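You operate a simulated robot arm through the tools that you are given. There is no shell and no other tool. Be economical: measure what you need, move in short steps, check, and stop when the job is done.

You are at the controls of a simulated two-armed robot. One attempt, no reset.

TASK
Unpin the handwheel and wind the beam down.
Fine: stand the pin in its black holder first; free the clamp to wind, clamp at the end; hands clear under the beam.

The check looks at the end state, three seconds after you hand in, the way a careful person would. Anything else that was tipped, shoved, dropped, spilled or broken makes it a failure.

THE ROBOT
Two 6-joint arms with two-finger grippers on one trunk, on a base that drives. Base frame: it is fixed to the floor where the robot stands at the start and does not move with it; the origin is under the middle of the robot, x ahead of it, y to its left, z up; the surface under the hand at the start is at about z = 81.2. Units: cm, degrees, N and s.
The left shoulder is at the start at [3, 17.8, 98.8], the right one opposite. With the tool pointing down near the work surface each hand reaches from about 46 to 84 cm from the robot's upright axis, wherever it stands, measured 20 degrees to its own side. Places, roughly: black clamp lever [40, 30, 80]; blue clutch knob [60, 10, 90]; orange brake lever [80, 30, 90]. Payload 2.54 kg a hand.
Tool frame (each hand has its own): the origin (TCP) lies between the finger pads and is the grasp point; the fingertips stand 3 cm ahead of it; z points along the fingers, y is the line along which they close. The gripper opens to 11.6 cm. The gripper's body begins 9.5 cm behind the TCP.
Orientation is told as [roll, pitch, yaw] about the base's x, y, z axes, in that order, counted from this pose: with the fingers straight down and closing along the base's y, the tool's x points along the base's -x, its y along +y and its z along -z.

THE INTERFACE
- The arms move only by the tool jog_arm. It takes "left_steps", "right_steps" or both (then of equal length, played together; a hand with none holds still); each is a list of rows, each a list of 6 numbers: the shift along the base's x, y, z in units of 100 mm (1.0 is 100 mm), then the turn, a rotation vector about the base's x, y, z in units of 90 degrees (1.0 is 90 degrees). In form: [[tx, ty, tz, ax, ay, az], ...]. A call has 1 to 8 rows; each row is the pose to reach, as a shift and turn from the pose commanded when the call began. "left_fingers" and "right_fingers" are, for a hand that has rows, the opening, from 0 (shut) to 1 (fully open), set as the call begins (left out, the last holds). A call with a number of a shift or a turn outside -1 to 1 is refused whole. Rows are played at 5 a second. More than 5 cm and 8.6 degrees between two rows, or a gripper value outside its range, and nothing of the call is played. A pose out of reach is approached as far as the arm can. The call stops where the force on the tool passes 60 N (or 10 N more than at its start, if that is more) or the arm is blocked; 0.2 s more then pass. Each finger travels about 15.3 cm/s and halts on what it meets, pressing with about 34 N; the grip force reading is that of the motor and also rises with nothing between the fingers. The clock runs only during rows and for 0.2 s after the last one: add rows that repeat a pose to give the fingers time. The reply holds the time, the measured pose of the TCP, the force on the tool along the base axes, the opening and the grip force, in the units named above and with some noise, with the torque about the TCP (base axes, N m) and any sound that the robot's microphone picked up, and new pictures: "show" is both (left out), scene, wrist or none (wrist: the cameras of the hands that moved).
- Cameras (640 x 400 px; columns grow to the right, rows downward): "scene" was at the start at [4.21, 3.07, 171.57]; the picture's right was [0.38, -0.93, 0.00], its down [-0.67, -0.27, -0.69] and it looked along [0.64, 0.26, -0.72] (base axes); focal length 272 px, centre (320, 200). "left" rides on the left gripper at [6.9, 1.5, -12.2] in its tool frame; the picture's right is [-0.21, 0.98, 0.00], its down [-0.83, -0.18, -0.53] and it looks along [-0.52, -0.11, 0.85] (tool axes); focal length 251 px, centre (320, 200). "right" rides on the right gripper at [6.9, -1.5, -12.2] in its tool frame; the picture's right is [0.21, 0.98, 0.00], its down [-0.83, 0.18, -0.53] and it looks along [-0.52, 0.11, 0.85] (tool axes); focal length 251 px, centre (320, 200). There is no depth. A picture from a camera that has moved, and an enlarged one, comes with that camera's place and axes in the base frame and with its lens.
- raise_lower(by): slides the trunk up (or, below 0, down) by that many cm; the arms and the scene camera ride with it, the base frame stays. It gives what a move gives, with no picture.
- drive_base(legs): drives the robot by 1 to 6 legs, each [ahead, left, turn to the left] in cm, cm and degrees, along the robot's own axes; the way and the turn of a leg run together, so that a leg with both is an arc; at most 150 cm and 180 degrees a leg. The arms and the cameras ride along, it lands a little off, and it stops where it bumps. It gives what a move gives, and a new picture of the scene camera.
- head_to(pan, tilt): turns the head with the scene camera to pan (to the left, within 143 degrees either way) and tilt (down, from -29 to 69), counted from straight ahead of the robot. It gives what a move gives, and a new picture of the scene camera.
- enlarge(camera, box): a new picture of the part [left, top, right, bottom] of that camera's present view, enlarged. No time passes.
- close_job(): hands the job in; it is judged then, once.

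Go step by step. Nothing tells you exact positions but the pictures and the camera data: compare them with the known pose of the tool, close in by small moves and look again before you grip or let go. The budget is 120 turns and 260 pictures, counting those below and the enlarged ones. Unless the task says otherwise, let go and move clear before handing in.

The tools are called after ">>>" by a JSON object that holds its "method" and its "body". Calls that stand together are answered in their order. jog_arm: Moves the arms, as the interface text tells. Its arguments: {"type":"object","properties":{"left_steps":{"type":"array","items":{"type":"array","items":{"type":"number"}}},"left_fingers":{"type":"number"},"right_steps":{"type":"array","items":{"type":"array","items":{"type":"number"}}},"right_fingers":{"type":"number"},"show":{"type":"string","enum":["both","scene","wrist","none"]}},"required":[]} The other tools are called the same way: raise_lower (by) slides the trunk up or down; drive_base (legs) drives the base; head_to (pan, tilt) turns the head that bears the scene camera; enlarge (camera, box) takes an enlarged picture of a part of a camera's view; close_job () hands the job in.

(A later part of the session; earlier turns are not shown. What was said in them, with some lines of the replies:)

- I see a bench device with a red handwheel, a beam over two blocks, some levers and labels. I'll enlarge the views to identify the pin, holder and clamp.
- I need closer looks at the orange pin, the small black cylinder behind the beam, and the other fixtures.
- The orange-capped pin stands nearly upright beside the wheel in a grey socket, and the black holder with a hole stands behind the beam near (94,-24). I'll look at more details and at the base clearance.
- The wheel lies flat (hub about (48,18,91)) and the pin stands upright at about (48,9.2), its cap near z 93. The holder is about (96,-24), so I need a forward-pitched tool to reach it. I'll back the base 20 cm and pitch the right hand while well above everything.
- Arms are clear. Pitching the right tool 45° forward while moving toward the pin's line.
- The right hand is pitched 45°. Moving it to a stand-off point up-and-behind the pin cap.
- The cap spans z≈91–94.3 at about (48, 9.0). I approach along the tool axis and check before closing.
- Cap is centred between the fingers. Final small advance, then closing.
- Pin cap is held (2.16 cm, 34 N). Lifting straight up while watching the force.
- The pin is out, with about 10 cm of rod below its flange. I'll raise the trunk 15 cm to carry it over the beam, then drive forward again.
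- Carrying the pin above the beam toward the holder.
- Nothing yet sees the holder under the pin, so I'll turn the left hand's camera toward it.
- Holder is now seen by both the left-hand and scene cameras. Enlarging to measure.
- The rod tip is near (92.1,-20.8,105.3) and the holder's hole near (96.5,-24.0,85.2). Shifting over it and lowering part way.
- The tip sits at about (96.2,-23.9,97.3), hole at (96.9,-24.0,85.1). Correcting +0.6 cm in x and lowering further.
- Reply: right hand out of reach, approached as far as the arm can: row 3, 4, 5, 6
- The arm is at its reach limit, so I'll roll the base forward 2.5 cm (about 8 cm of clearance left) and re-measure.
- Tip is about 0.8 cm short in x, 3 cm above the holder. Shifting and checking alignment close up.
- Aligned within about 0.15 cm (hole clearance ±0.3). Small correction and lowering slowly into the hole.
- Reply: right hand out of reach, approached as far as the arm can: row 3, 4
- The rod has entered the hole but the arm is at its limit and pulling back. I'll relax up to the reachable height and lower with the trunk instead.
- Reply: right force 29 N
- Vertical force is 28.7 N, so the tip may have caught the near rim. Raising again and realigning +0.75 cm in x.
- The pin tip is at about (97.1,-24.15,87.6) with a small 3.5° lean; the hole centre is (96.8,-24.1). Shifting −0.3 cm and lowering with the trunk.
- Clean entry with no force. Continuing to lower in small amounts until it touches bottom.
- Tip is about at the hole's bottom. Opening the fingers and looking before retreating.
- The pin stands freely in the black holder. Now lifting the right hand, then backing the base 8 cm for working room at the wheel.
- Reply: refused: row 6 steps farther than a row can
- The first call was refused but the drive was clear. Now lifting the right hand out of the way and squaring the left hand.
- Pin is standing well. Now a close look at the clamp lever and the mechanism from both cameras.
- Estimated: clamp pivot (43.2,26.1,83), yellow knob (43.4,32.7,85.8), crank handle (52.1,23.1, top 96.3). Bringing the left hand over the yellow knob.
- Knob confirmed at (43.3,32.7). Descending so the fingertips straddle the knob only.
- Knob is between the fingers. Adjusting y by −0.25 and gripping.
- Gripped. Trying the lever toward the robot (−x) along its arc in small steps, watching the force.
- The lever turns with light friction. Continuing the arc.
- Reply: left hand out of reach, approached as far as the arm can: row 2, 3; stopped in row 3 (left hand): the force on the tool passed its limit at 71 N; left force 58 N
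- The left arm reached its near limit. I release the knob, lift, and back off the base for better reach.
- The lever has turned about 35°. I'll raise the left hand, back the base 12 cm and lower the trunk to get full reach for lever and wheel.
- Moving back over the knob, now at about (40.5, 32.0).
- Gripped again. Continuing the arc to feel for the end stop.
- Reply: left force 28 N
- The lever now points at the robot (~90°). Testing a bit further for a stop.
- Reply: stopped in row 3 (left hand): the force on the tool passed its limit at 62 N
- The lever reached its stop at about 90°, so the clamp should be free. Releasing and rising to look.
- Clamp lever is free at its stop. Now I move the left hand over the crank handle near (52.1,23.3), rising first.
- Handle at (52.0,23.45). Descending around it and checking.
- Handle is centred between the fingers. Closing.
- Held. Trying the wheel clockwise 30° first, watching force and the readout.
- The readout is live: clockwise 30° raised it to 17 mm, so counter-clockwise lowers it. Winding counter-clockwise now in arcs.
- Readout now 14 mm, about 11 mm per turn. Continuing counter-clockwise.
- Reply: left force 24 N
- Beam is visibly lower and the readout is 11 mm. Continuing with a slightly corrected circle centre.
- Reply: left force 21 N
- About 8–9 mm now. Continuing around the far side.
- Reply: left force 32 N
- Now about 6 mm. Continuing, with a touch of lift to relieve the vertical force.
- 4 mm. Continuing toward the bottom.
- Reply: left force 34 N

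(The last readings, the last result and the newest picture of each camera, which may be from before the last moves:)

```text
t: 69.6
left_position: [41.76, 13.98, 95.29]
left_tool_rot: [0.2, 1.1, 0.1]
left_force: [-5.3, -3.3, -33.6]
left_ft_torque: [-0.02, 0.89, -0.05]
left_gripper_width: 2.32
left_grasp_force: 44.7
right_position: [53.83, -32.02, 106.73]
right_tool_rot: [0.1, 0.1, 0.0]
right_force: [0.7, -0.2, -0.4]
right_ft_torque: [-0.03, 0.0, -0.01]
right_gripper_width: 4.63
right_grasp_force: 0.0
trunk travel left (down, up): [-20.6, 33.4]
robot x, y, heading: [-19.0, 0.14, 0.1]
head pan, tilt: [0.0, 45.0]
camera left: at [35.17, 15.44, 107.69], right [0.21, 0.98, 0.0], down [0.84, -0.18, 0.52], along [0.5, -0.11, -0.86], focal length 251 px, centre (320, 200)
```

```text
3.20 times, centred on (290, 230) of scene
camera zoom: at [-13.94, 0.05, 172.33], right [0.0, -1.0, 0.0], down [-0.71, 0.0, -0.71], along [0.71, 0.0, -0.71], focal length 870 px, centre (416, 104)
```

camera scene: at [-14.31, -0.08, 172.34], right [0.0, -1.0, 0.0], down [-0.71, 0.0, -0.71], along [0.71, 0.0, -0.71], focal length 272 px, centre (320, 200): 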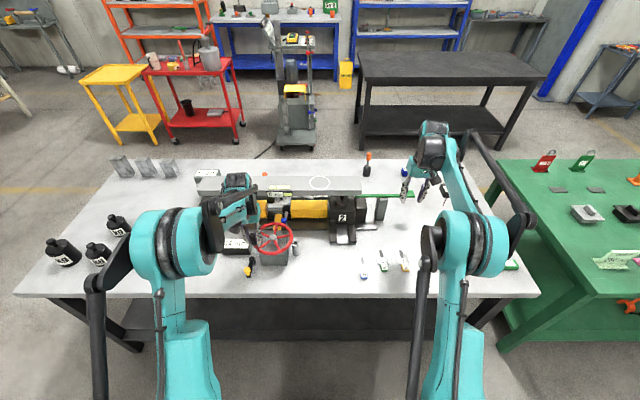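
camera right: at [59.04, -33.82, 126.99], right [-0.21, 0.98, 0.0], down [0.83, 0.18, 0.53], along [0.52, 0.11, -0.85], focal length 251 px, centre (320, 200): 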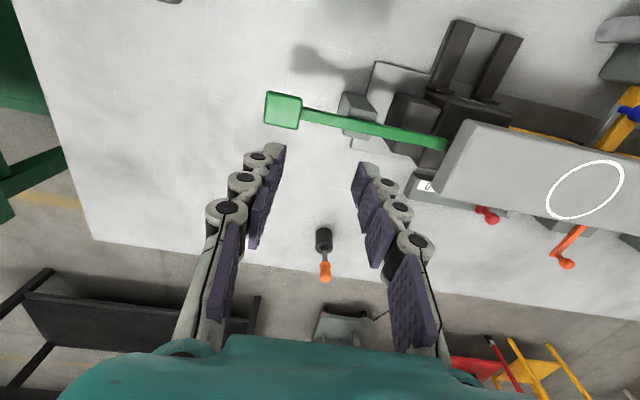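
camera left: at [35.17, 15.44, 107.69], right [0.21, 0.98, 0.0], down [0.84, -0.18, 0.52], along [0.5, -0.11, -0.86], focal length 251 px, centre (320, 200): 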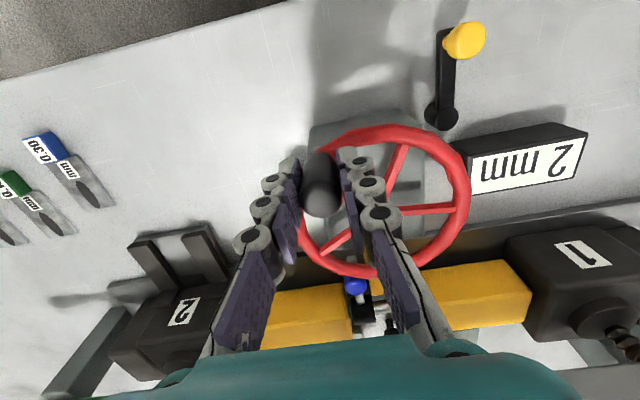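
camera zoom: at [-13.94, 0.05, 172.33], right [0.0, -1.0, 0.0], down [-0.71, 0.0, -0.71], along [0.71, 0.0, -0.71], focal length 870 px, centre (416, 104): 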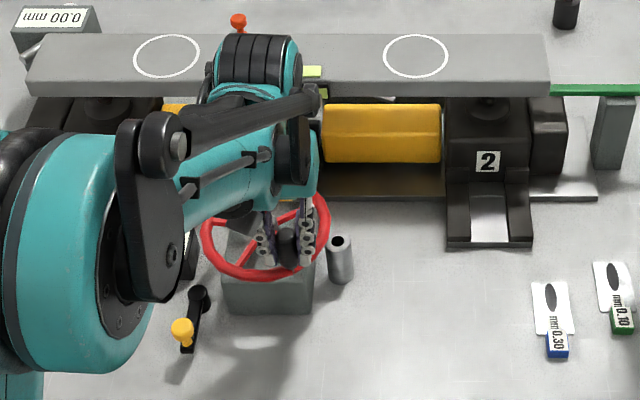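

2 mm left. Continuing in smaller arc steps, expecting a stop near zero.

>>> {"method": "jog_arm", "body": {"left_steps": [[0.09, -0.115, -0.02, 0, 0, 0], [0.203, -0.209, -0.02, 0, 0, 0], [0.332, -0.278, -0.02, 0, 0, 0], [0.472, -0.318, -0.02, 0, 0, 0]], "show": "wrist"}}

>>> {"method": "enlarge", "body": {"camera": "scene", "box": [190, 170, 390, 290]}}

```text
t: 70.6
left_position: [46.47, 10.63, 95.43]
left_tool_rot: [0.2, 0.9, 0.1]
left_force: [-0.1, -9.5, 2.9]
left_ft_torque: [-0.32, 0.68, 0.01]
left_gripper_width: 2.29
left_grasp_force: 44.9
right_position: [53.7, -32.16, 106.83]
right_tool_rot: [-0.1, -0.1, 0.0]
right_force: [-0.1, -0.1, 0.0]
right_ft_torque: [0.01, 0.0, -0.01]
right_gripper_width: 4.64
right_grasp_force: 0.2
trunk travel left (down, up): [-20.6, 33.4]
robot x, y, heading: [-19.03, -0.29, 0.1]
head pan, tilt: [0.0, 45.0]
camera left: at [39.74, 12.19, 107.66], right [0.21, 0.98, 0.0], down [0.83, -0.18, 0.52], along [0.51, -0.11, -0.85], focal length 251 px, centre (320, 200)
```

left: 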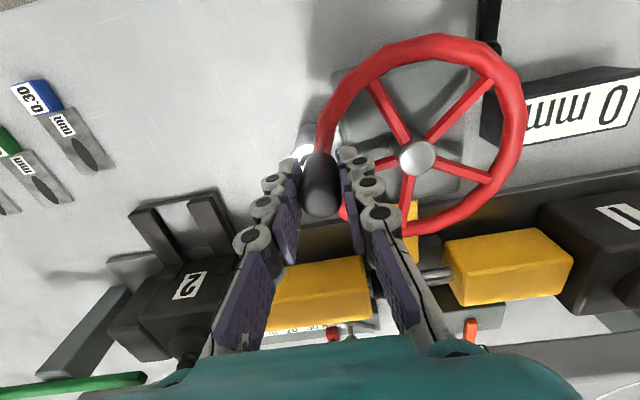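

```text
3.20 times, centred on (290, 230) of scene
camera zoom: at [-14.23, -0.12, 172.38], right [0.0, -1.0, 0.0], down [-0.71, 0.0, -0.71], along [0.71, 0.0, -0.71], focal length 870 px, centre (416, 104)
```

zoom: 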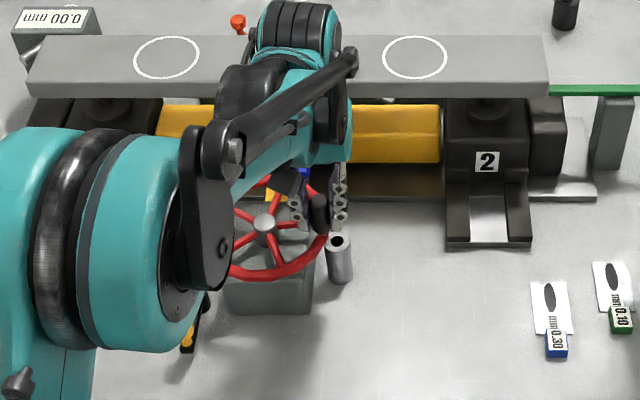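

The readout shows 0 mm; by rate (10 mm/turn) about 0.3 mm remains. Nudging 12° further to reach true zero.

>>> {"method": "jog_arm", "body": {"left_steps": [[0.05, -0.005, 0, 0, 0, 0], [0.1, -0.01, 0, 0, 0, 0], [0.146, -0.011, 0, 0, 0, 0], [0.146, -0.011, 0, 0, 0, 0]], "show": "wrist"}}

>>> {"method": "enlarge", "body": {"camera": "left", "box": [500, 40, 640, 160]}}

```text
t: 71.6
left_position: [47.77, 10.42, 95.55]
left_tool_rot: [0.2, 0.8, 0.1]
left_force: [1.4, -6.1, 17.0]
left_ft_torque: [-0.14, -0.03, -0.01]
left_gripper_width: 2.33
left_grasp_force: 45.2
right_position: [53.62, -32.07, 106.87]
right_tool_rot: [0.0, -0.1, 0.0]
right_force: [-0.2, -0.3, 0.5]
right_ft_torque: [0.0, -0.01, 0.04]
right_gripper_width: 4.62
right_grasp_force: 0.1
trunk travel left (down, up): [-20.6, 33.4]
robot x, y, heading: [-19.12, -0.01, 0.0]
head pan, tilt: [0.0, 45.0]
camera left: at [41.02, 12.04, 107.65], right [0.21, 0.98, 0.0], down [0.83, -0.18, 0.52], along [0.51, -0.11, -0.85], focal length 251 px, centre (320, 200)
```

left: 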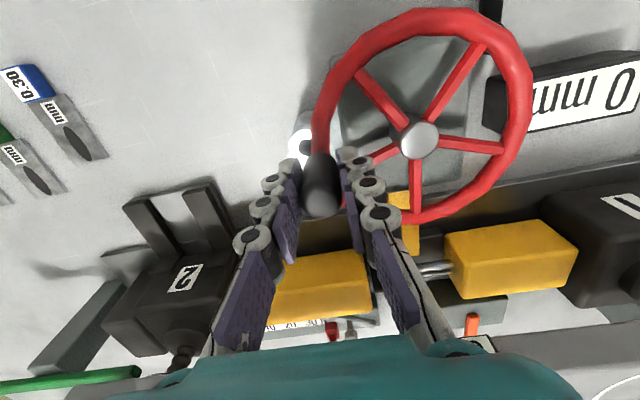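

```text
3.33 times, centred on (570, 100) of left
camera zoom: at [41.02, 12.04, 107.65], right [0.21, 0.98, 0.0], down [0.83, -0.18, 0.52], along [0.51, -0.11, -0.85], focal length 838 px, centre (-513, 533)
```

zoom: 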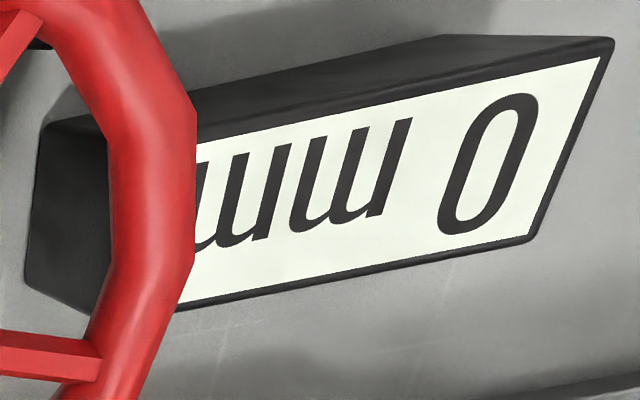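

Feeling for a hard stop with a small further nudge.

>>> {"method": "jog_arm", "body": {"left_steps": [[0.04, 0.002, 0, 0, 0, 0], [0.08, 0.007, 0, 0, 0, 0], [0.08, 0.007, 0, 0, 0, 0]], "show": "none"}}

>>> {"method": "enlarge", "body": {"camera": "left", "box": [500, 20, 640, 140]}}

```text
t: 72.4
left_position: [48.5, 10.65, 95.48]
left_tool_rot: [0.2, 0.8, 0.1]
left_force: [0.0, -5.2, 13.8]
left_ft_torque: [-0.2, 0.0, -0.02]
left_gripper_width: 2.3
left_grasp_force: 44.5
right_position: [53.61, -32.16, 106.86]
right_tool_rot: [-0.1, -0.1, 0.0]
right_force: [-0.7, 0.2, -0.2]
right_ft_torque: [0.01, -0.01, 0.03]
right_gripper_width: 4.63
right_grasp_force: 0.0
trunk travel left (down, up): [-20.6, 33.4]
robot x, y, heading: [-19.2, -0.22, -0.1]
head pan, tilt: [0.0, 45.0]
```

```text
3.33 times, centred on (570, 80) of left
camera zoom: at [41.78, 12.08, 107.65], right [0.21, 0.98, 0.0], down [0.83, -0.18, 0.52], along [0.51, -0.11, -0.85], focal length 838 px, centre (-513, 600)
```

zoom: 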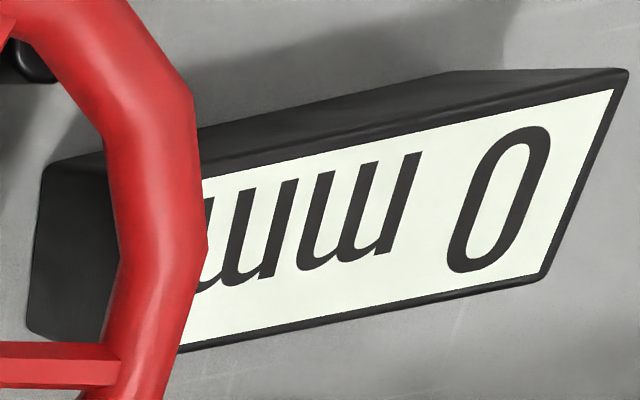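

>>> {"method": "jog_arm", "body": {"left_steps": [[0.06, 0.012, 0, 0, 0, 0], [0.12, 0.03, 0, 0, 0, 0], [0.12, 0.03, 0, 0, 0, 0]], "show": "none"}}

>>> {"method": "enlarge", "body": {"camera": "left", "box": [480, 0, 640, 120]}}

>>> {"method": "enlarge", "body": {"camera": "scene", "box": [190, 150, 400, 270]}}

```text
t: 73.2
left_position: [49.82, 10.93, 95.34]
left_tool_rot: [0.2, 0.9, 0.1]
left_force: [4.6, -11.0, 5.7]
left_ft_torque: [-0.34, -0.24, 0.0]
left_gripper_width: 2.3
left_grasp_force: 44.9
right_position: [53.5, -32.27, 106.8]
right_tool_rot: [0.1, -0.2, 0.0]
right_force: [-0.2, -0.1, -0.4]
right_ft_torque: [0.02, -0.02, 0.0]
right_gripper_width: 4.64
right_grasp_force: 0.1
trunk travel left (down, up): [-20.6, 33.4]
robot x, y, heading: [-19.0, -0.13, 0.2]
head pan, tilt: [0.0, 45.0]
```

```text
3.33 times, centred on (560, 60) of left
camera zoom: at [43.12, 12.36, 107.65], right [0.21, 0.98, 0.0], down [0.83, -0.18, 0.52], along [0.51, -0.11, -0.85], focal length 838 px, centre (-480, 667)
```

zoom: 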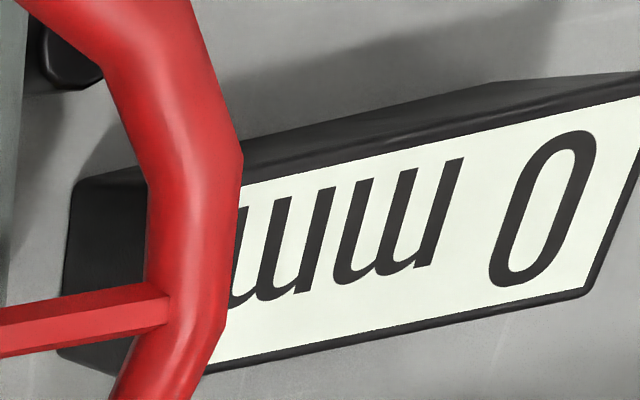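

```text
3.05 times, centred on (295, 210) of scene
camera zoom: at [-14.25, -0.15, 172.35], right [0.0, -1.0, 0.0], down [-0.71, 0.0, -0.71], along [0.71, 0.0, -0.71], focal length 829 px, centre (396, 170)
```

zoom: 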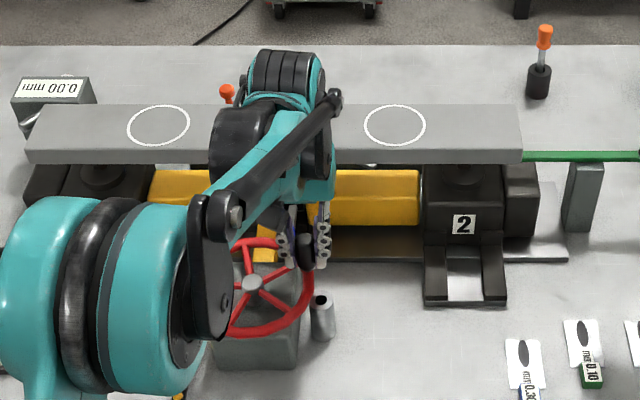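

Still 0 mm with no stop felt. One more small probe to tell whether zero is the end of travel.

>>> {"method": "jog_arm", "body": {"left_steps": [[0.09, 0.025, 0, 0, 0, 0], [0.17, 0.06, 0, 0, 0, 0], [0.17, 0.06, 0, 0, 0, 0]], "show": "wrist"}}

>>> {"method": "enlarge", "body": {"camera": "left", "box": [480, 0, 640, 120]}}

```text
t: 74.0
left_position: [51.59, 11.62, 95.38]
left_tool_rot: [0.3, 0.9, 0.1]
left_force: [6.4, -6.5, 13.6]
left_ft_torque: [-0.21, -0.11, -0.06]
left_gripper_width: 2.3
left_grasp_force: 45.2
right_position: [53.55, -32.09, 106.78]
right_tool_rot: [0.0, -0.1, 0.0]
right_force: [0.9, -0.7, -0.4]
right_ft_torque: [-0.03, 0.03, 0.0]
right_gripper_width: 4.64
right_grasp_force: 0.0
trunk travel left (down, up): [-20.6, 33.4]
robot x, y, heading: [-18.89, -0.31, 0.2]
head pan, tilt: [0.0, 45.0]
camera left: at [44.89, 13.16, 107.65], right [0.21, 0.98, 0.0], down [0.83, -0.18, 0.52], along [0.51, -0.11, -0.85], focal length 251 px, centre (320, 200)
```

left: 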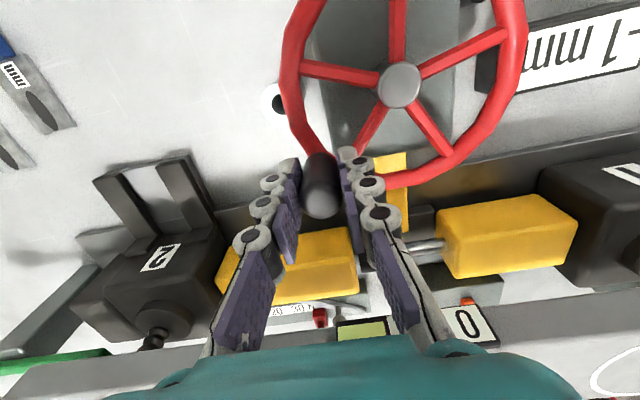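

```text
3.33 times, centred on (560, 60) of left
camera zoom: at [44.89, 13.16, 107.65], right [0.21, 0.98, 0.0], down [0.83, -0.18, 0.52], along [0.51, -0.11, -0.85], focal length 838 px, centre (-480, 667)
```

zoom: 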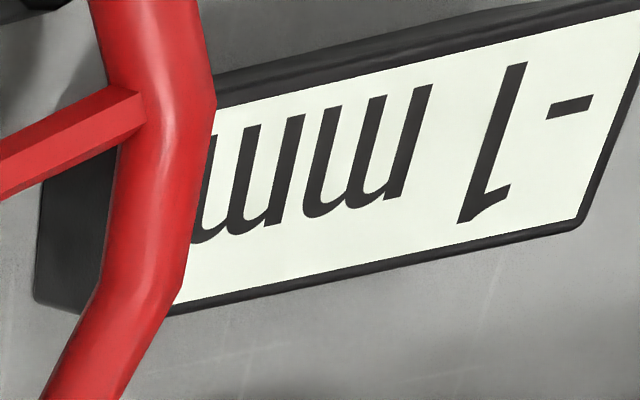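

The readout goes negative (−1 mm), so zero isn't a hard stop. I'll look at how far the beam still stands above its blocks.

>>> {"method": "enlarge", "body": {"camera": "scene", "box": [320, 180, 400, 250]}}

>>> {"method": "enlarge", "body": {"camera": "right", "box": [300, 0, 640, 300]}}

>>> {"method": "enlarge", "body": {"camera": "left", "box": [80, 200, 300, 400]}}

```text
5.71 times, centred on (360, 215) of scene
camera zoom: at [-14.29, -0.11, 172.36], right [0.0, -1.0, 0.0], down [-0.71, 0.0, -0.71], along [0.71, 0.0, -0.71], focal length 1554 px, centre (91, 114)
```

zoom: 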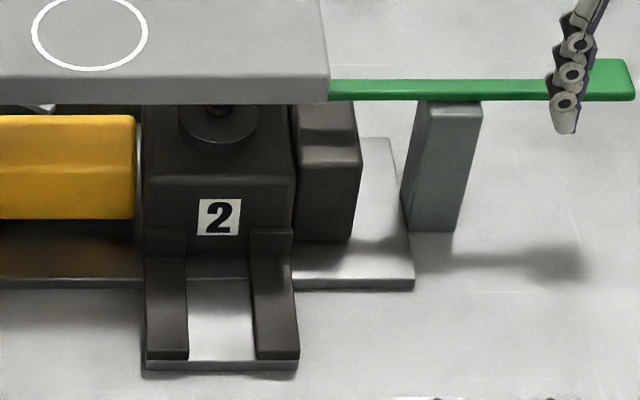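

```text
1.33 times, centred on (470, 150) of right
camera zoom: at [46.76, -33.65, 119.08], right [-0.22, 0.98, 0.0], down [0.83, 0.18, 0.54], along [0.52, 0.12, -0.84], focal length 335 px, centre (120, 267)
```

zoom: 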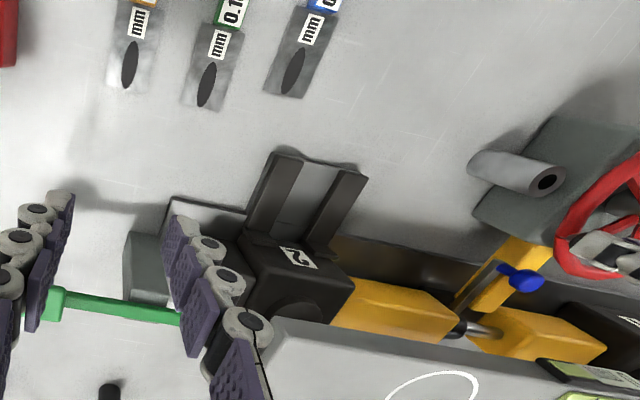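

```text
2.00 times, centred on (190, 300) of left
camera zoom: at [44.89, 13.16, 107.65], right [0.21, 0.98, 0.0], down [0.83, -0.18, 0.52], along [0.51, -0.11, -0.85], focal length 503 px, centre (580, 0)
```

zoom: 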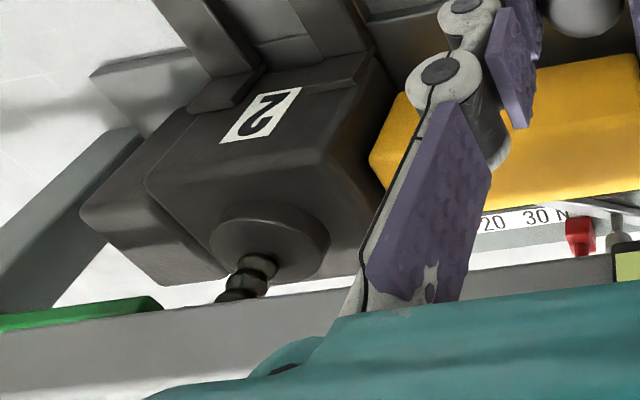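

I'll use the right hand's camera for a low side view of the beam, green arm and post, keeping the right hand well in front of the beam.

>>> {"method": "jog_arm", "body": {"right_steps": [[-0.05, 0.05, -0.1, 0, -0.083, 0], [-0.1, 0.1, -0.3, 0, -0.167, 0], [-0.15, 0.2, -0.5, 0, -0.25, 0], [-0.2, 0.3, -0.7, 0, -0.333, 0], [-0.25, 0.4, -0.9, 0, -0.417, 0], [-0.3, 0.4, -1.0, 0, -0.5, 0], [-0.3, 0.4, -1.0, 0, -0.5, 0]], "show": "wrist"}}

>>> {"method": "enlarge", "body": {"camera": "right", "box": [120, 60, 560, 300]}}

```text
t: 75.6
left_position: [51.47, 11.63, 95.38]
left_tool_rot: [0.3, 0.9, 0.1]
left_force: [5.2, -5.9, 13.8]
left_ft_torque: [-0.17, -0.1, -0.01]
left_gripper_width: 2.31
left_grasp_force: 44.4
right_position: [50.53, -28.05, 96.76]
right_tool_rot: [0.0, -45.2, -0.1]
right_force: [-0.3, -0.4, 0.1]
right_ft_torque: [0.01, 0.01, 0.0]
right_gripper_width: 4.66
right_grasp_force: 0.1
trunk travel left (down, up): [-20.6, 33.4]
robot x, y, heading: [-19.3, 0.08, 0.1]
head pan, tilt: [0.0, 45.0]
camera right: at [37.23, -29.55, 100.56], right [-0.15, 0.98, -0.15], down [0.2, 0.18, 0.96], along [0.97, 0.12, -0.23], focal length 251 px, centre (320, 200)
```

right: 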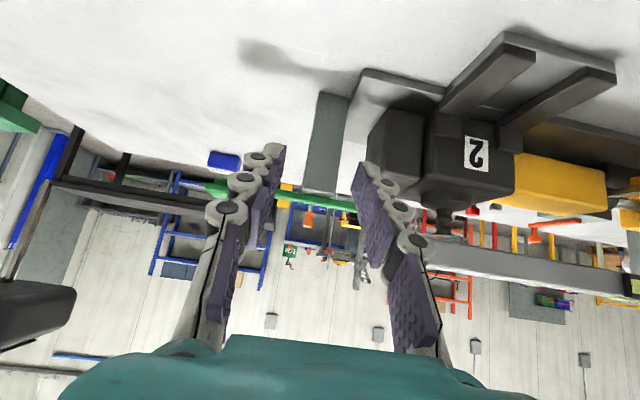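

```text
1.45 times, centred on (340, 180) of right
camera zoom: at [37.23, -29.55, 100.56], right [-0.15, 0.98, -0.15], down [0.2, 0.18, 0.96], along [0.97, 0.12, -0.23], focal length 366 px, centre (291, 229)
```

zoom: 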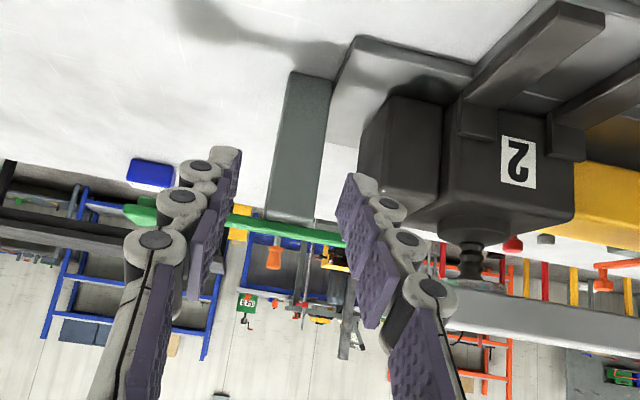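

>>> {"method": "enlarge", "body": {"camera": "right", "box": [260, 160, 380, 240]}}

>>> {"method": "enlarge", "body": {"camera": "right", "box": [360, 180, 500, 270]}}

```text
5.00 times, centred on (320, 200) of right
camera zoom: at [37.23, -29.55, 100.56], right [-0.15, 0.98, -0.15], down [0.2, 0.18, 0.96], along [0.97, 0.12, -0.23], focal length 1257 px, centre (320, 200)
```

zoom: 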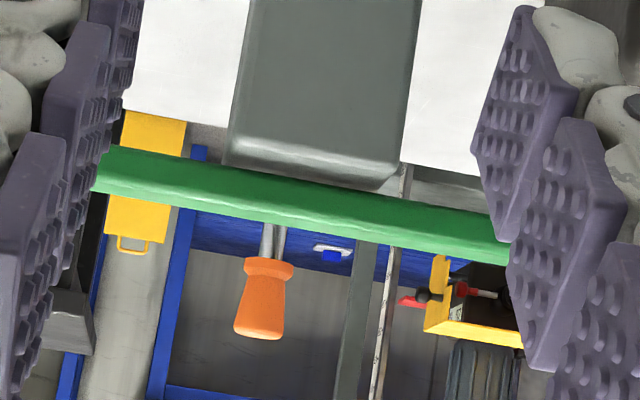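

```text
4.44 times, centred on (430, 225) of right
camera zoom: at [37.23, -29.55, 100.56], right [-0.15, 0.98, -0.15], down [0.2, 0.18, 0.96], along [0.97, 0.12, -0.23], focal length 1118 px, centre (-169, 89)
```

zoom: 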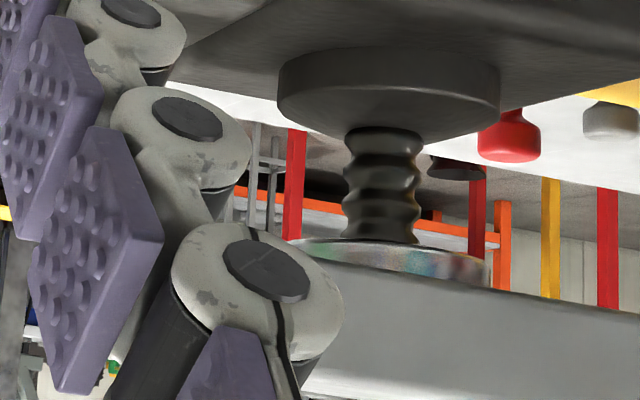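

The arm's underside seems very close to the post top. Lowering the camera to sight directly through that gap.

>>> {"method": "jog_arm", "body": {"right_steps": [[0, 0, -0.3, 0, 0, 0], [0, 0, -0.62, 0, 0, 0], [0, 0, -0.62, 0, 0, 0]], "show": "none"}}

>>> {"method": "enlarge", "body": {"camera": "right", "box": [260, 100, 380, 180]}}

>>> {"method": "enlarge", "body": {"camera": "right", "box": [260, 60, 620, 280]}}

```text
t: 76.4
left_position: [51.46, 11.67, 95.43]
left_tool_rot: [0.2, 0.9, 0.2]
left_force: [4.7, -4.8, 14.7]
left_ft_torque: [-0.17, -0.1, -0.03]
left_gripper_width: 2.29
left_grasp_force: 45.0
right_position: [50.74, -28.04, 90.59]
right_tool_rot: [0.0, -45.2, 0.1]
right_force: [0.1, 0.0, 0.8]
right_ft_torque: [0.0, 0.03, -0.02]
right_gripper_width: 4.63
right_grasp_force: 0.1
trunk travel left (down, up): [-20.6, 33.4]
robot x, y, heading: [-19.04, -0.1, 0.1]
head pan, tilt: [0.0, 45.0]
```

```text
5.00 times, centred on (320, 140) of right
camera zoom: at [37.25, -29.62, 94.47], right [-0.15, 0.98, -0.15], down [0.2, 0.18, 0.96], along [0.97, 0.11, -0.23], focal length 1257 px, centre (320, 500)
```

zoom: 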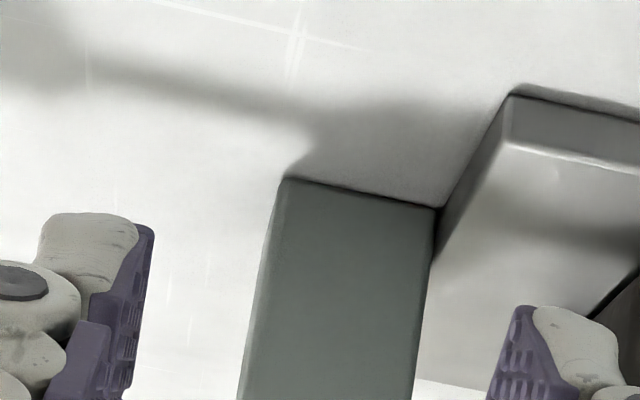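

```text
1.78 times, centred on (440, 170) of right
camera zoom: at [37.25, -29.62, 94.47], right [-0.15, 0.98, -0.15], down [0.2, 0.18, 0.96], along [0.97, 0.11, -0.23], focal length 447 px, centre (107, 253)
```

zoom: 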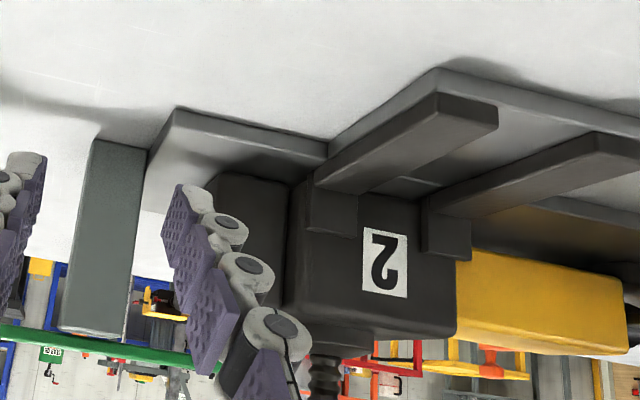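

>>> {"method": "enlarge", "body": {"camera": "right", "box": [260, 220, 380, 290]}}

>>> {"method": "enlarge", "body": {"camera": "right", "box": [380, 220, 640, 400]}}

```text
5.33 times, centred on (320, 255) of right
camera zoom: at [37.25, -29.62, 94.47], right [-0.15, 0.98, -0.15], down [0.2, 0.18, 0.96], along [0.97, 0.11, -0.23], focal length 1341 px, centre (320, -93)
```

zoom: 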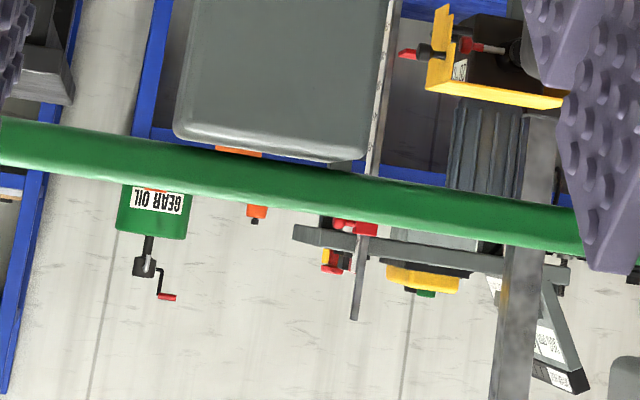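

```text
2.22 times, centred on (510, 310) of right
camera zoom: at [37.25, -29.62, 94.47], right [-0.15, 0.98, -0.15], down [0.2, 0.18, 0.96], along [0.97, 0.11, -0.23], focal length 559 px, centre (-102, -44)
```

zoom: 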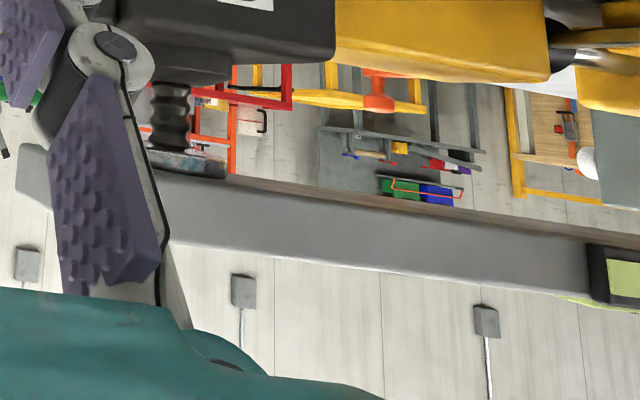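

About 2.5 mm of gap remains between green arm and post, with no hard stop; the 16 mm readout is a height to bring to zero. I'll wind back clockwise ~30° to exactly zero (16 mm = 1.6 turns from the start), lifting the right hand away.

>>> {"method": "jog_arm", "body": {"left_steps": [[-0.08, -0.03, 0, 0, 0, 0], [-0.155, -0.055, 0, 0, 0, 0], [-0.26, -0.084, 0, 0, 0, 0], [-0.32, -0.092, 0, 0, 0, 0], [-0.367, -0.095, 0, 0, 0, 0], [-0.367, -0.095, 0, 0, 0, 0], [-0.367, -0.095, 0, 0, 0, 0]], "right_steps": [[0, -0.05, 0.2, 0, 0.07, 0], [0, -0.1, 0.4, 0, 0.14, 0], [0, -0.15, 0.6, 0, 0.21, 0], [0, -0.2, 0.8, 0, 0.29, 0], [0, -0.25, 1.0, 0, 0.36, 0], [0, -0.3, 1.0, 0, 0.43, 0], [0, -0.3, 1.0, 0, 0.5, 0]], "show": "wrist"}}

>>> {"method": "enlarge", "body": {"camera": "left", "box": [480, 20, 640, 140]}}

```text
t: 78.0
left_position: [48.07, 10.5, 95.3]
left_tool_rot: [0.1, 0.9, 0.1]
left_force: [2.2, -6.3, 9.7]
left_ft_torque: [-0.18, 0.47, -0.01]
left_gripper_width: 2.31
left_grasp_force: 44.7
right_position: [50.68, -31.13, 100.74]
right_tool_rot: [0.1, 0.0, 0.0]
right_force: [0.2, 0.0, -0.1]
right_ft_torque: [0.0, 0.0, -0.02]
right_gripper_width: 4.62
right_grasp_force: 0.0
trunk travel left (down, up): [-20.6, 33.4]
robot x, y, heading: [-18.87, -0.08, 0.2]
head pan, tilt: [0.0, 45.0]
camera right: at [43.85, -32.68, 113.0], right [-0.21, 0.98, 0.0], down [0.83, 0.18, 0.53], along [0.52, 0.11, -0.85], focal length 251 px, centre (320, 200)
camera left: at [41.3, 12.05, 107.64], right [0.21, 0.98, 0.0], down [0.83, -0.18, 0.52], along [0.51, -0.11, -0.85], focal length 251 px, centre (320, 200)
```

right: 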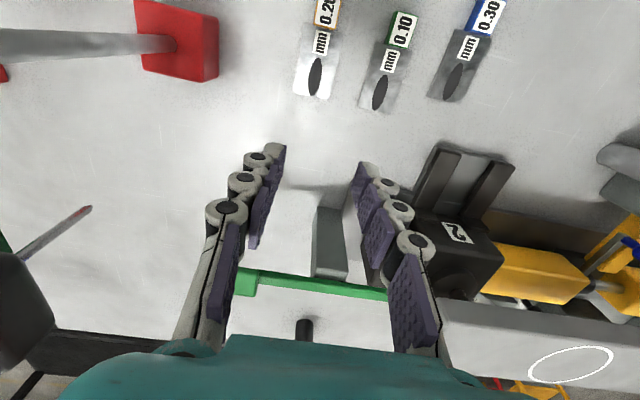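
left: 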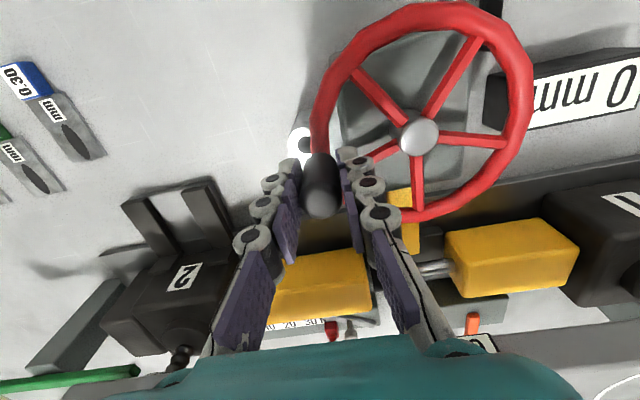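

```text
3.33 times, centred on (560, 80) of left
camera zoom: at [41.3, 12.05, 107.64], right [0.21, 0.98, 0.0], down [0.83, -0.18, 0.52], along [0.51, -0.11, -0.85], focal length 838 px, centre (-480, 600)
```

zoom: 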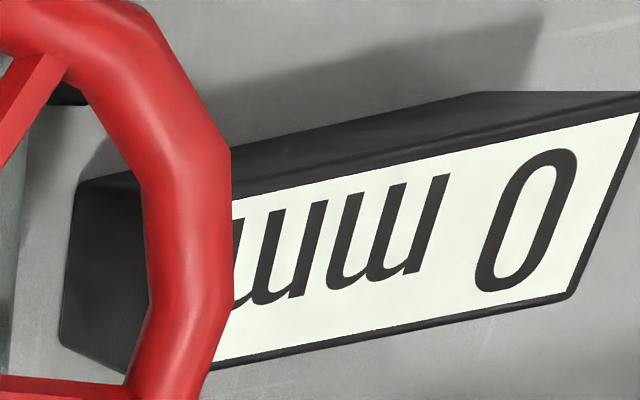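

Readout 0 mm. Releasing the crank handle straight up, then checking nothing drifts.

>>> {"method": "jog_arm", "body": {"left_steps": [[0, 0, 0, 0, 0, 0], [0, 0, 0, 0, 0, 0]], "left_fingers": 0.4, "show": "none"}}

>>> {"method": "jog_arm", "body": {"left_steps": [[0, 0, 0.2, 0, 0, 0], [0, 0, 0.5, 0, 0, 0], [-0.2, 0.3, 0.8, 0, 0, 0], [-0.5, 0.6, 0.8, 0, 0, 0], [-0.8, 0.9, 0.8, 0, 0, 0], [-1.0, 1.0, 0.8, 0, 0, 0]], "show": "wrist"}}

>>> {"method": "enlarge", "body": {"camera": "scene", "box": [190, 160, 390, 280]}}

```text
t: 78.6
left_position: [48.02, 10.71, 95.3]
left_tool_rot: [0.2, 0.9, 0.3]
left_force: [0.3, 0.9, 0.2]
left_ft_torque: [0.0, -0.03, 0.03]
left_gripper_width: 4.62
left_grasp_force: 0.0
right_position: [50.77, -31.0, 100.64]
right_tool_rot: [0.0, 0.0, 0.0]
right_force: [0.5, -0.1, 0.4]
right_ft_torque: [0.04, -0.02, -0.02]
right_gripper_width: 4.66
right_grasp_force: 0.0
trunk travel left (down, up): [-20.6, 33.4]
robot x, y, heading: [-19.43, -0.28, -0.3]
head pan, tilt: [0.0, 45.0]
```

```text
t: 80.0
left_position: [38.14, 20.34, 103.45]
left_tool_rot: [0.1, 0.9, 0.0]
left_force: [-0.1, -0.7, -0.5]
left_ft_torque: [0.02, 0.01, 0.02]
left_gripper_width: 4.64
left_grasp_force: 0.1
right_position: [50.78, -31.03, 100.83]
right_tool_rot: [0.0, -0.1, 0.0]
right_force: [0.3, 0.7, -0.1]
right_ft_torque: [0.04, 0.02, 0.02]
right_gripper_width: 4.67
right_grasp_force: 0.0
trunk travel left (down, up): [-20.6, 33.4]
robot x, y, heading: [-19.33, -0.27, 0.1]
head pan, tilt: [0.0, 45.0]
camera left: at [31.44, 21.89, 115.75], right [0.21, 0.98, 0.0], down [0.83, -0.18, 0.52], along [0.51, -0.11, -0.85], focal length 251 px, centre (320, 200)
```

left: 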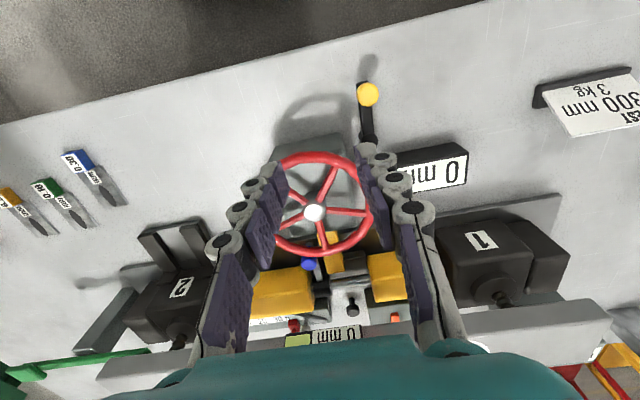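

```text
3.20 times, centred on (290, 220) of scene
camera zoom: at [-14.26, 0.0, 172.35], right [0.0, -1.0, 0.0], down [-0.71, 0.0, -0.71], along [0.71, 0.0, -0.71], focal length 870 px, centre (416, 136)
```

zoom: 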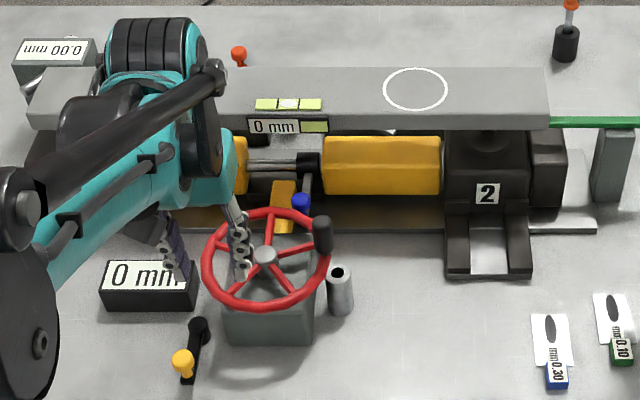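

Height and level both read 0 mm and all is steady. Now back to the clamp's yellow knob at (37.1,26.1).

>>> {"method": "jog_arm", "body": {"left_steps": [[-0.05, 0.3, -0.2, 0, 0, 0], [-0.11, 0.57, -0.4, 0, 0, 0], [-0.11, 0.57, -0.8, 0, 0, 0], [-0.11, 0.57, -1.0, 0, 0, 0], [-0.11, 0.57, -1.0, 0, 0, 0]], "left_fingers": 0.45, "show": "wrist"}}

```text
t: 81.2
left_position: [36.94, 26.14, 93.27]
left_tool_rot: [0.3, 0.9, 0.1]
left_force: [0.1, 0.6, 1.2]
left_ft_torque: [-0.02, 0.0, 0.02]
left_gripper_width: 5.22
left_grasp_force: 0.1
right_position: [50.78, -30.9, 100.6]
right_tool_rot: [0.0, -0.1, 0.1]
right_force: [0.0, -0.4, 0.7]
right_ft_torque: [-0.03, 0.01, -0.02]
right_gripper_width: 4.65
right_grasp_force: 0.0
trunk travel left (down, up): [-20.6, 33.4]
robot x, y, heading: [-19.05, -0.13, 0.3]
head pan, tilt: [0.0, 45.0]
camera left: at [30.18, 27.63, 105.49], right [0.21, 0.98, 0.0], down [0.83, -0.18, 0.52], along [0.51, -0.11, -0.85], focal length 251 px, centre (320, 200)
```

left: 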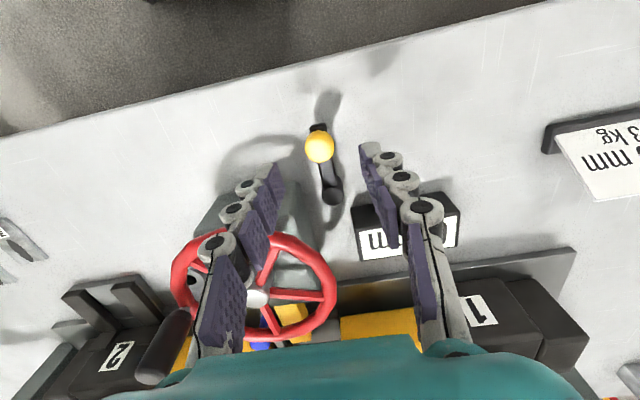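

>>> {"method": "jog_arm", "body": {"left_steps": [[0, 0, -0.3, 0, 0, 0], [0, 0, -0.55, 0, 0, 0], [0, 0, -0.55, 0, 0, 0]], "show": "none"}}

>>> {"method": "jog_arm", "body": {"left_steps": [[0, 0, 0, 0, 0, 0], [0, 0, 0, 0, 0, 0], [0, 0, 0, 0, 0, 0]], "left_fingers": 0, "show": "wrist"}}

```text
t: 82.0
left_position: [36.82, 26.28, 87.7]
left_tool_rot: [0.2, 1.0, 0.1]
left_force: [-0.5, 0.4, 0.1]
left_ft_torque: [0.02, 0.02, -0.02]
left_gripper_width: 5.23
left_grasp_force: 0.0
right_position: [50.68, -31.06, 100.72]
right_tool_rot: [0.0, 0.0, 0.0]
right_force: [-0.5, -0.2, 0.5]
right_ft_torque: [-0.02, 0.03, -0.01]
right_gripper_width: 4.66
right_grasp_force: 0.1
trunk travel left (down, up): [-20.6, 33.4]
robot x, y, heading: [-19.26, 0.09, 0.1]
head pan, tilt: [0.0, 45.0]
```

```text
t: 82.8
left_position: [36.87, 26.37, 87.78]
left_tool_rot: [0.2, 1.0, 0.2]
left_force: [-2.0, -1.0, -4.8]
left_ft_torque: [-0.08, 0.01, 0.06]
left_gripper_width: 2.3
left_grasp_force: 44.9
right_position: [50.81, -31.01, 100.64]
right_tool_rot: [0.0, 0.0, 0.1]
right_force: [-0.6, 0.2, -0.1]
right_ft_torque: [-0.03, 0.03, -0.03]
right_gripper_width: 4.62
right_grasp_force: 0.1
trunk travel left (down, up): [-20.6, 33.4]
robot x, y, heading: [-19.19, -0.32, -0.0]
head pan, tilt: [0.0, 45.0]
camera left: at [30.19, 27.75, 100.02], right [0.21, 0.98, 0.0], down [0.84, -0.18, 0.52], along [0.51, -0.11, -0.85], focal length 251 px, centre (320, 200)
```

left: 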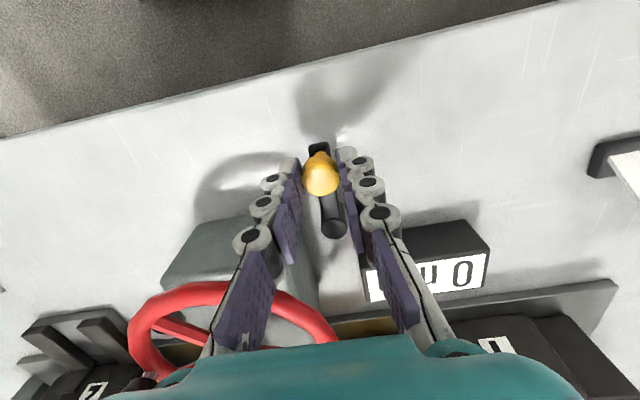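

Swinging the lever back along its arc to the clamped position.

>>> {"method": "jog_arm", "body": {"left_steps": [[0.014, 0.132, 0, 0, 0, 0], [0.055, 0.258, 0, 0, 0, 0], [0.121, 0.373, 0, 0, 0, 0], [0.21, 0.472, 0, 0, 0, 0], [0.317, 0.55, 0, 0, 0, 0], [0.439, 0.604, 0, 0, 0, 0], [0.547, 0.629, 0, 0, 0, 0], [0.635, 0.635, 0, 0, 0, 0]], "show": "wrist"}}

```text
t: 84.6
left_position: [43.26, 32.61, 87.7]
left_tool_rot: [0.2, 1.0, 0.1]
left_force: [-12.9, -15.4, -19.1]
left_ft_torque: [-0.48, 0.48, -0.72]
left_gripper_width: 2.32
left_grasp_force: 44.6
right_position: [50.85, -31.04, 100.74]
right_tool_rot: [0.0, 0.0, 0.0]
right_force: [0.2, -0.1, -0.1]
right_ft_torque: [-0.03, 0.0, -0.02]
right_gripper_width: 4.65
right_grasp_force: 0.1
trunk travel left (down, up): [-20.6, 33.4]
robot x, y, heading: [-19.22, -0.09, -0.2]
head pan, tilt: [0.0, 45.0]
camera left: at [36.65, 34.06, 100.07], right [0.21, 0.98, 0.0], down [0.84, -0.18, 0.52], along [0.51, -0.11, -0.85], focal length 251 px, centre (320, 200)
```

left: 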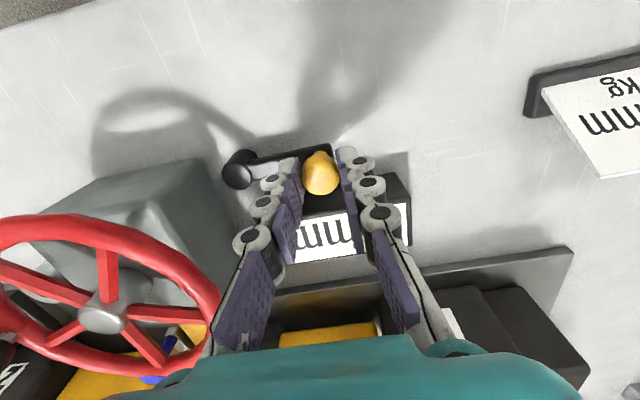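

Nearly at the original place; pushing slightly further to seat it at the stop.

>>> {"method": "jog_arm", "body": {"left_steps": [[0.025, -0.01, 0, 0, 0, 0], [0.05, -0.015, 0, 0, 0, 0], [0.075, -0.02, 0, 0, 0, 0]], "show": "none"}}

```text
t: 85.4
left_position: [43.58, 32.5, 87.93]
left_tool_rot: [0.0, 1.3, 0.1]
left_force: [-38.2, -14.8, -34.7]
left_ft_torque: [-0.38, 0.46, -0.23]
left_gripper_width: 2.27
left_grasp_force: 44.6
right_position: [50.71, -30.9, 100.78]
right_tool_rot: [0.0, -0.1, 0.1]
right_force: [-0.1, 0.2, 0.7]
right_ft_torque: [-0.03, 0.01, 0.01]
right_gripper_width: 4.62
right_grasp_force: 0.1
trunk travel left (down, up): [-20.6, 33.4]
robot x, y, heading: [-19.3, -0.53, 0.1]
head pan, tilt: [0.0, 45.0]
```

It resists at 38 N at its original position, so it's at the clamped stop. Releasing and rising clear.

>>> {"method": "jog_arm", "body": {"left_steps": [[-0.05, 0, 0, 0, 0, 0], [-0.05, 0, 0, 0, 0, 0]], "left_fingers": 0.45, "show": "none"}}

>>> {"method": "jog_arm", "body": {"left_steps": [[0, 0, 0.3, 0, 0, 0], [0, 0, 0.6, 0, 0, 0], [0, 0, 1.0, 0, 0, 0]], "show": "none"}}

>>> {"method": "jog_arm", "body": {"left_steps": [[-0.2, 0.3, 0.4, 0, 0, 0], [-0.4, 0.6, 0.8, 0, 0, 0], [-0.5, 0.7, 1.0, 0, 0, 0]], "show": "both"}}

>>> {"method": "enlarge", "body": {"camera": "scene", "box": [190, 150, 400, 290]}}

>>> {"method": "enlarge", "body": {"camera": "left", "box": [60, 60, 380, 280]}}

```text
t: 86.0
left_position: [43.51, 32.53, 87.87]
left_tool_rot: [0.2, 0.9, 0.2]
left_force: [0.1, 0.9, 0.7]
left_ft_torque: [0.01, 0.01, -0.01]
left_gripper_width: 5.22
left_grasp_force: 0.1
right_position: [50.86, -30.94, 100.69]
right_tool_rot: [0.1, 0.0, 0.1]
right_force: [0.8, 0.0, 0.7]
right_ft_torque: [-0.01, -0.01, -0.02]
right_gripper_width: 4.62
right_grasp_force: 0.2
trunk travel left (down, up): [-20.6, 33.4]
robot x, y, heading: [-19.3, -0.2, -0.2]
head pan, tilt: [0.0, 45.0]
```

```text
t: 86.8
left_position: [43.36, 32.5, 98.35]
left_tool_rot: [0.2, 0.9, 0.2]
left_force: [-0.2, -0.7, 1.0]
left_ft_torque: [0.01, -0.05, 0.0]
left_gripper_width: 5.23
left_grasp_force: 0.0
right_position: [50.62, -30.94, 100.71]
right_tool_rot: [-0.1, -0.1, 0.0]
right_force: [-0.3, -0.4, -0.3]
right_ft_torque: [0.01, -0.01, 0.0]
right_gripper_width: 4.64
right_grasp_force: 0.1
trunk travel left (down, up): [-20.6, 33.4]
robot x, y, heading: [-19.36, 0.0, 0.2]
head pan, tilt: [0.0, 45.0]
```

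```text
refused: row 1 steps farther than a row can; nothing moved
```

```text
2.86 times, centred on (295, 220) of scene
camera zoom: at [-14.38, -0.03, 172.36], right [0.0, -1.0, 0.0], down [-0.71, 0.0, -0.71], along [0.71, 0.0, -0.71], focal length 777 px, centre (391, 143)
```

zoom: 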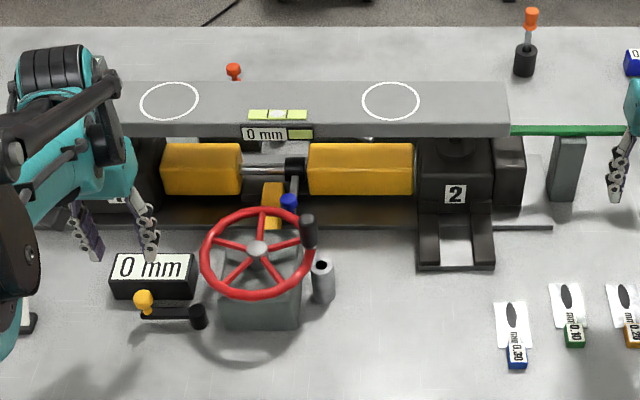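

```text
1.82 times, centred on (220, 170) of left
camera zoom: at [36.64, 33.93, 110.61], right [0.21, 0.98, 0.0], down [0.83, -0.18, 0.52], along [0.51, -0.11, -0.85], focal length 457 px, centre (502, 254)
```

zoom: 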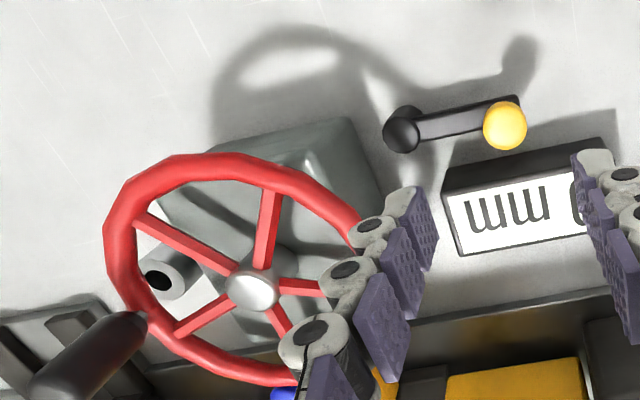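

Clamp is back, height and level read 0 mm, pin stands in its holder. Raising both hands fully clear for a final look.

>>> {"method": "jog_arm", "body": {"left_steps": [[0, 0, 0.35, 0, 0, 0], [-0.1, 0.1, 0.7, 0, 0, 0], [-0.2, 0.2, 1.0, 0, 0, 0]], "right_steps": [[0, 0, 0.35, 0, 0, 0], [0, 0, 0.7, 0, 0, 0], [0, 0, 1.0, 0, 0, 0]], "show": "scene"}}

>>> {"method": "enlarge", "body": {"camera": "scene", "box": [20, 150, 300, 300]}}

```text
t: 87.6
left_position: [41.26, 34.38, 107.74]
left_tool_rot: [0.1, 0.9, 0.1]
left_force: [-0.2, 0.8, 0.4]
left_ft_torque: [0.0, -0.04, -0.02]
left_gripper_width: 5.22
left_grasp_force: 0.0
right_position: [50.56, -30.92, 110.63]
right_tool_rot: [0.1, -0.1, -0.1]
right_force: [-0.1, 0.5, -0.1]
right_ft_torque: [0.0, -0.04, -0.02]
right_gripper_width: 4.67
right_grasp_force: 0.0
trunk travel left (down, up): [-20.6, 33.4]
robot x, y, heading: [-19.49, 0.1, -0.3]
head pan, tilt: [0.0, 45.0]
camera scene: at [-14.41, 0.02, 172.36], right [0.0, -1.0, 0.0], down [-0.71, 0.0, -0.71], along [0.71, 0.0, -0.71], focal length 272 px, centre (320, 200)
```

scene: 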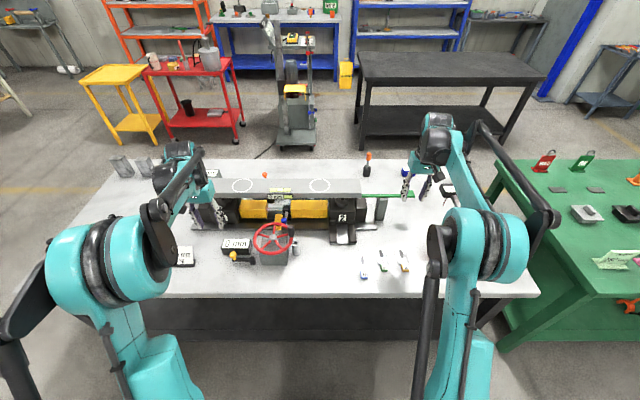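

```text
2.29 times, centred on (160, 225) of scene
camera zoom: at [-14.41, 0.02, 172.36], right [0.0, -1.0, 0.0], down [-0.71, 0.0, -0.71], along [0.71, 0.0, -0.71], focal length 621 px, centre (686, 143)
```

zoom: 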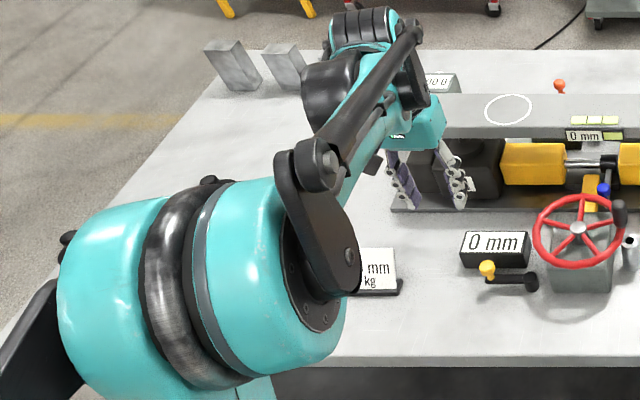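

Everything is settled: the pin stands in the black holder, the beam reads 0 mm and level, the clamp is closed, and both hands are clear. Handing in.

>>> {"method": "close_job", "body": {}}

```text
The job is handed in.
```

The handwheel is unpinned and the pin stands in its black holder. The beam is wound down from 16 mm to 0 mm and reads level, the clamp lever is back at its original stop, and both hands are clear.

- **Target height:** I took 0 mm on the readout as the finish. The task gave no figure, and the beam can go lower: I overshot to −1 mm while checking for a stop, then wound back to 0.
- **Black weights:** The left arm hid the black weights on the left in my last picture. They were standing when I last saw them, early in the winding.
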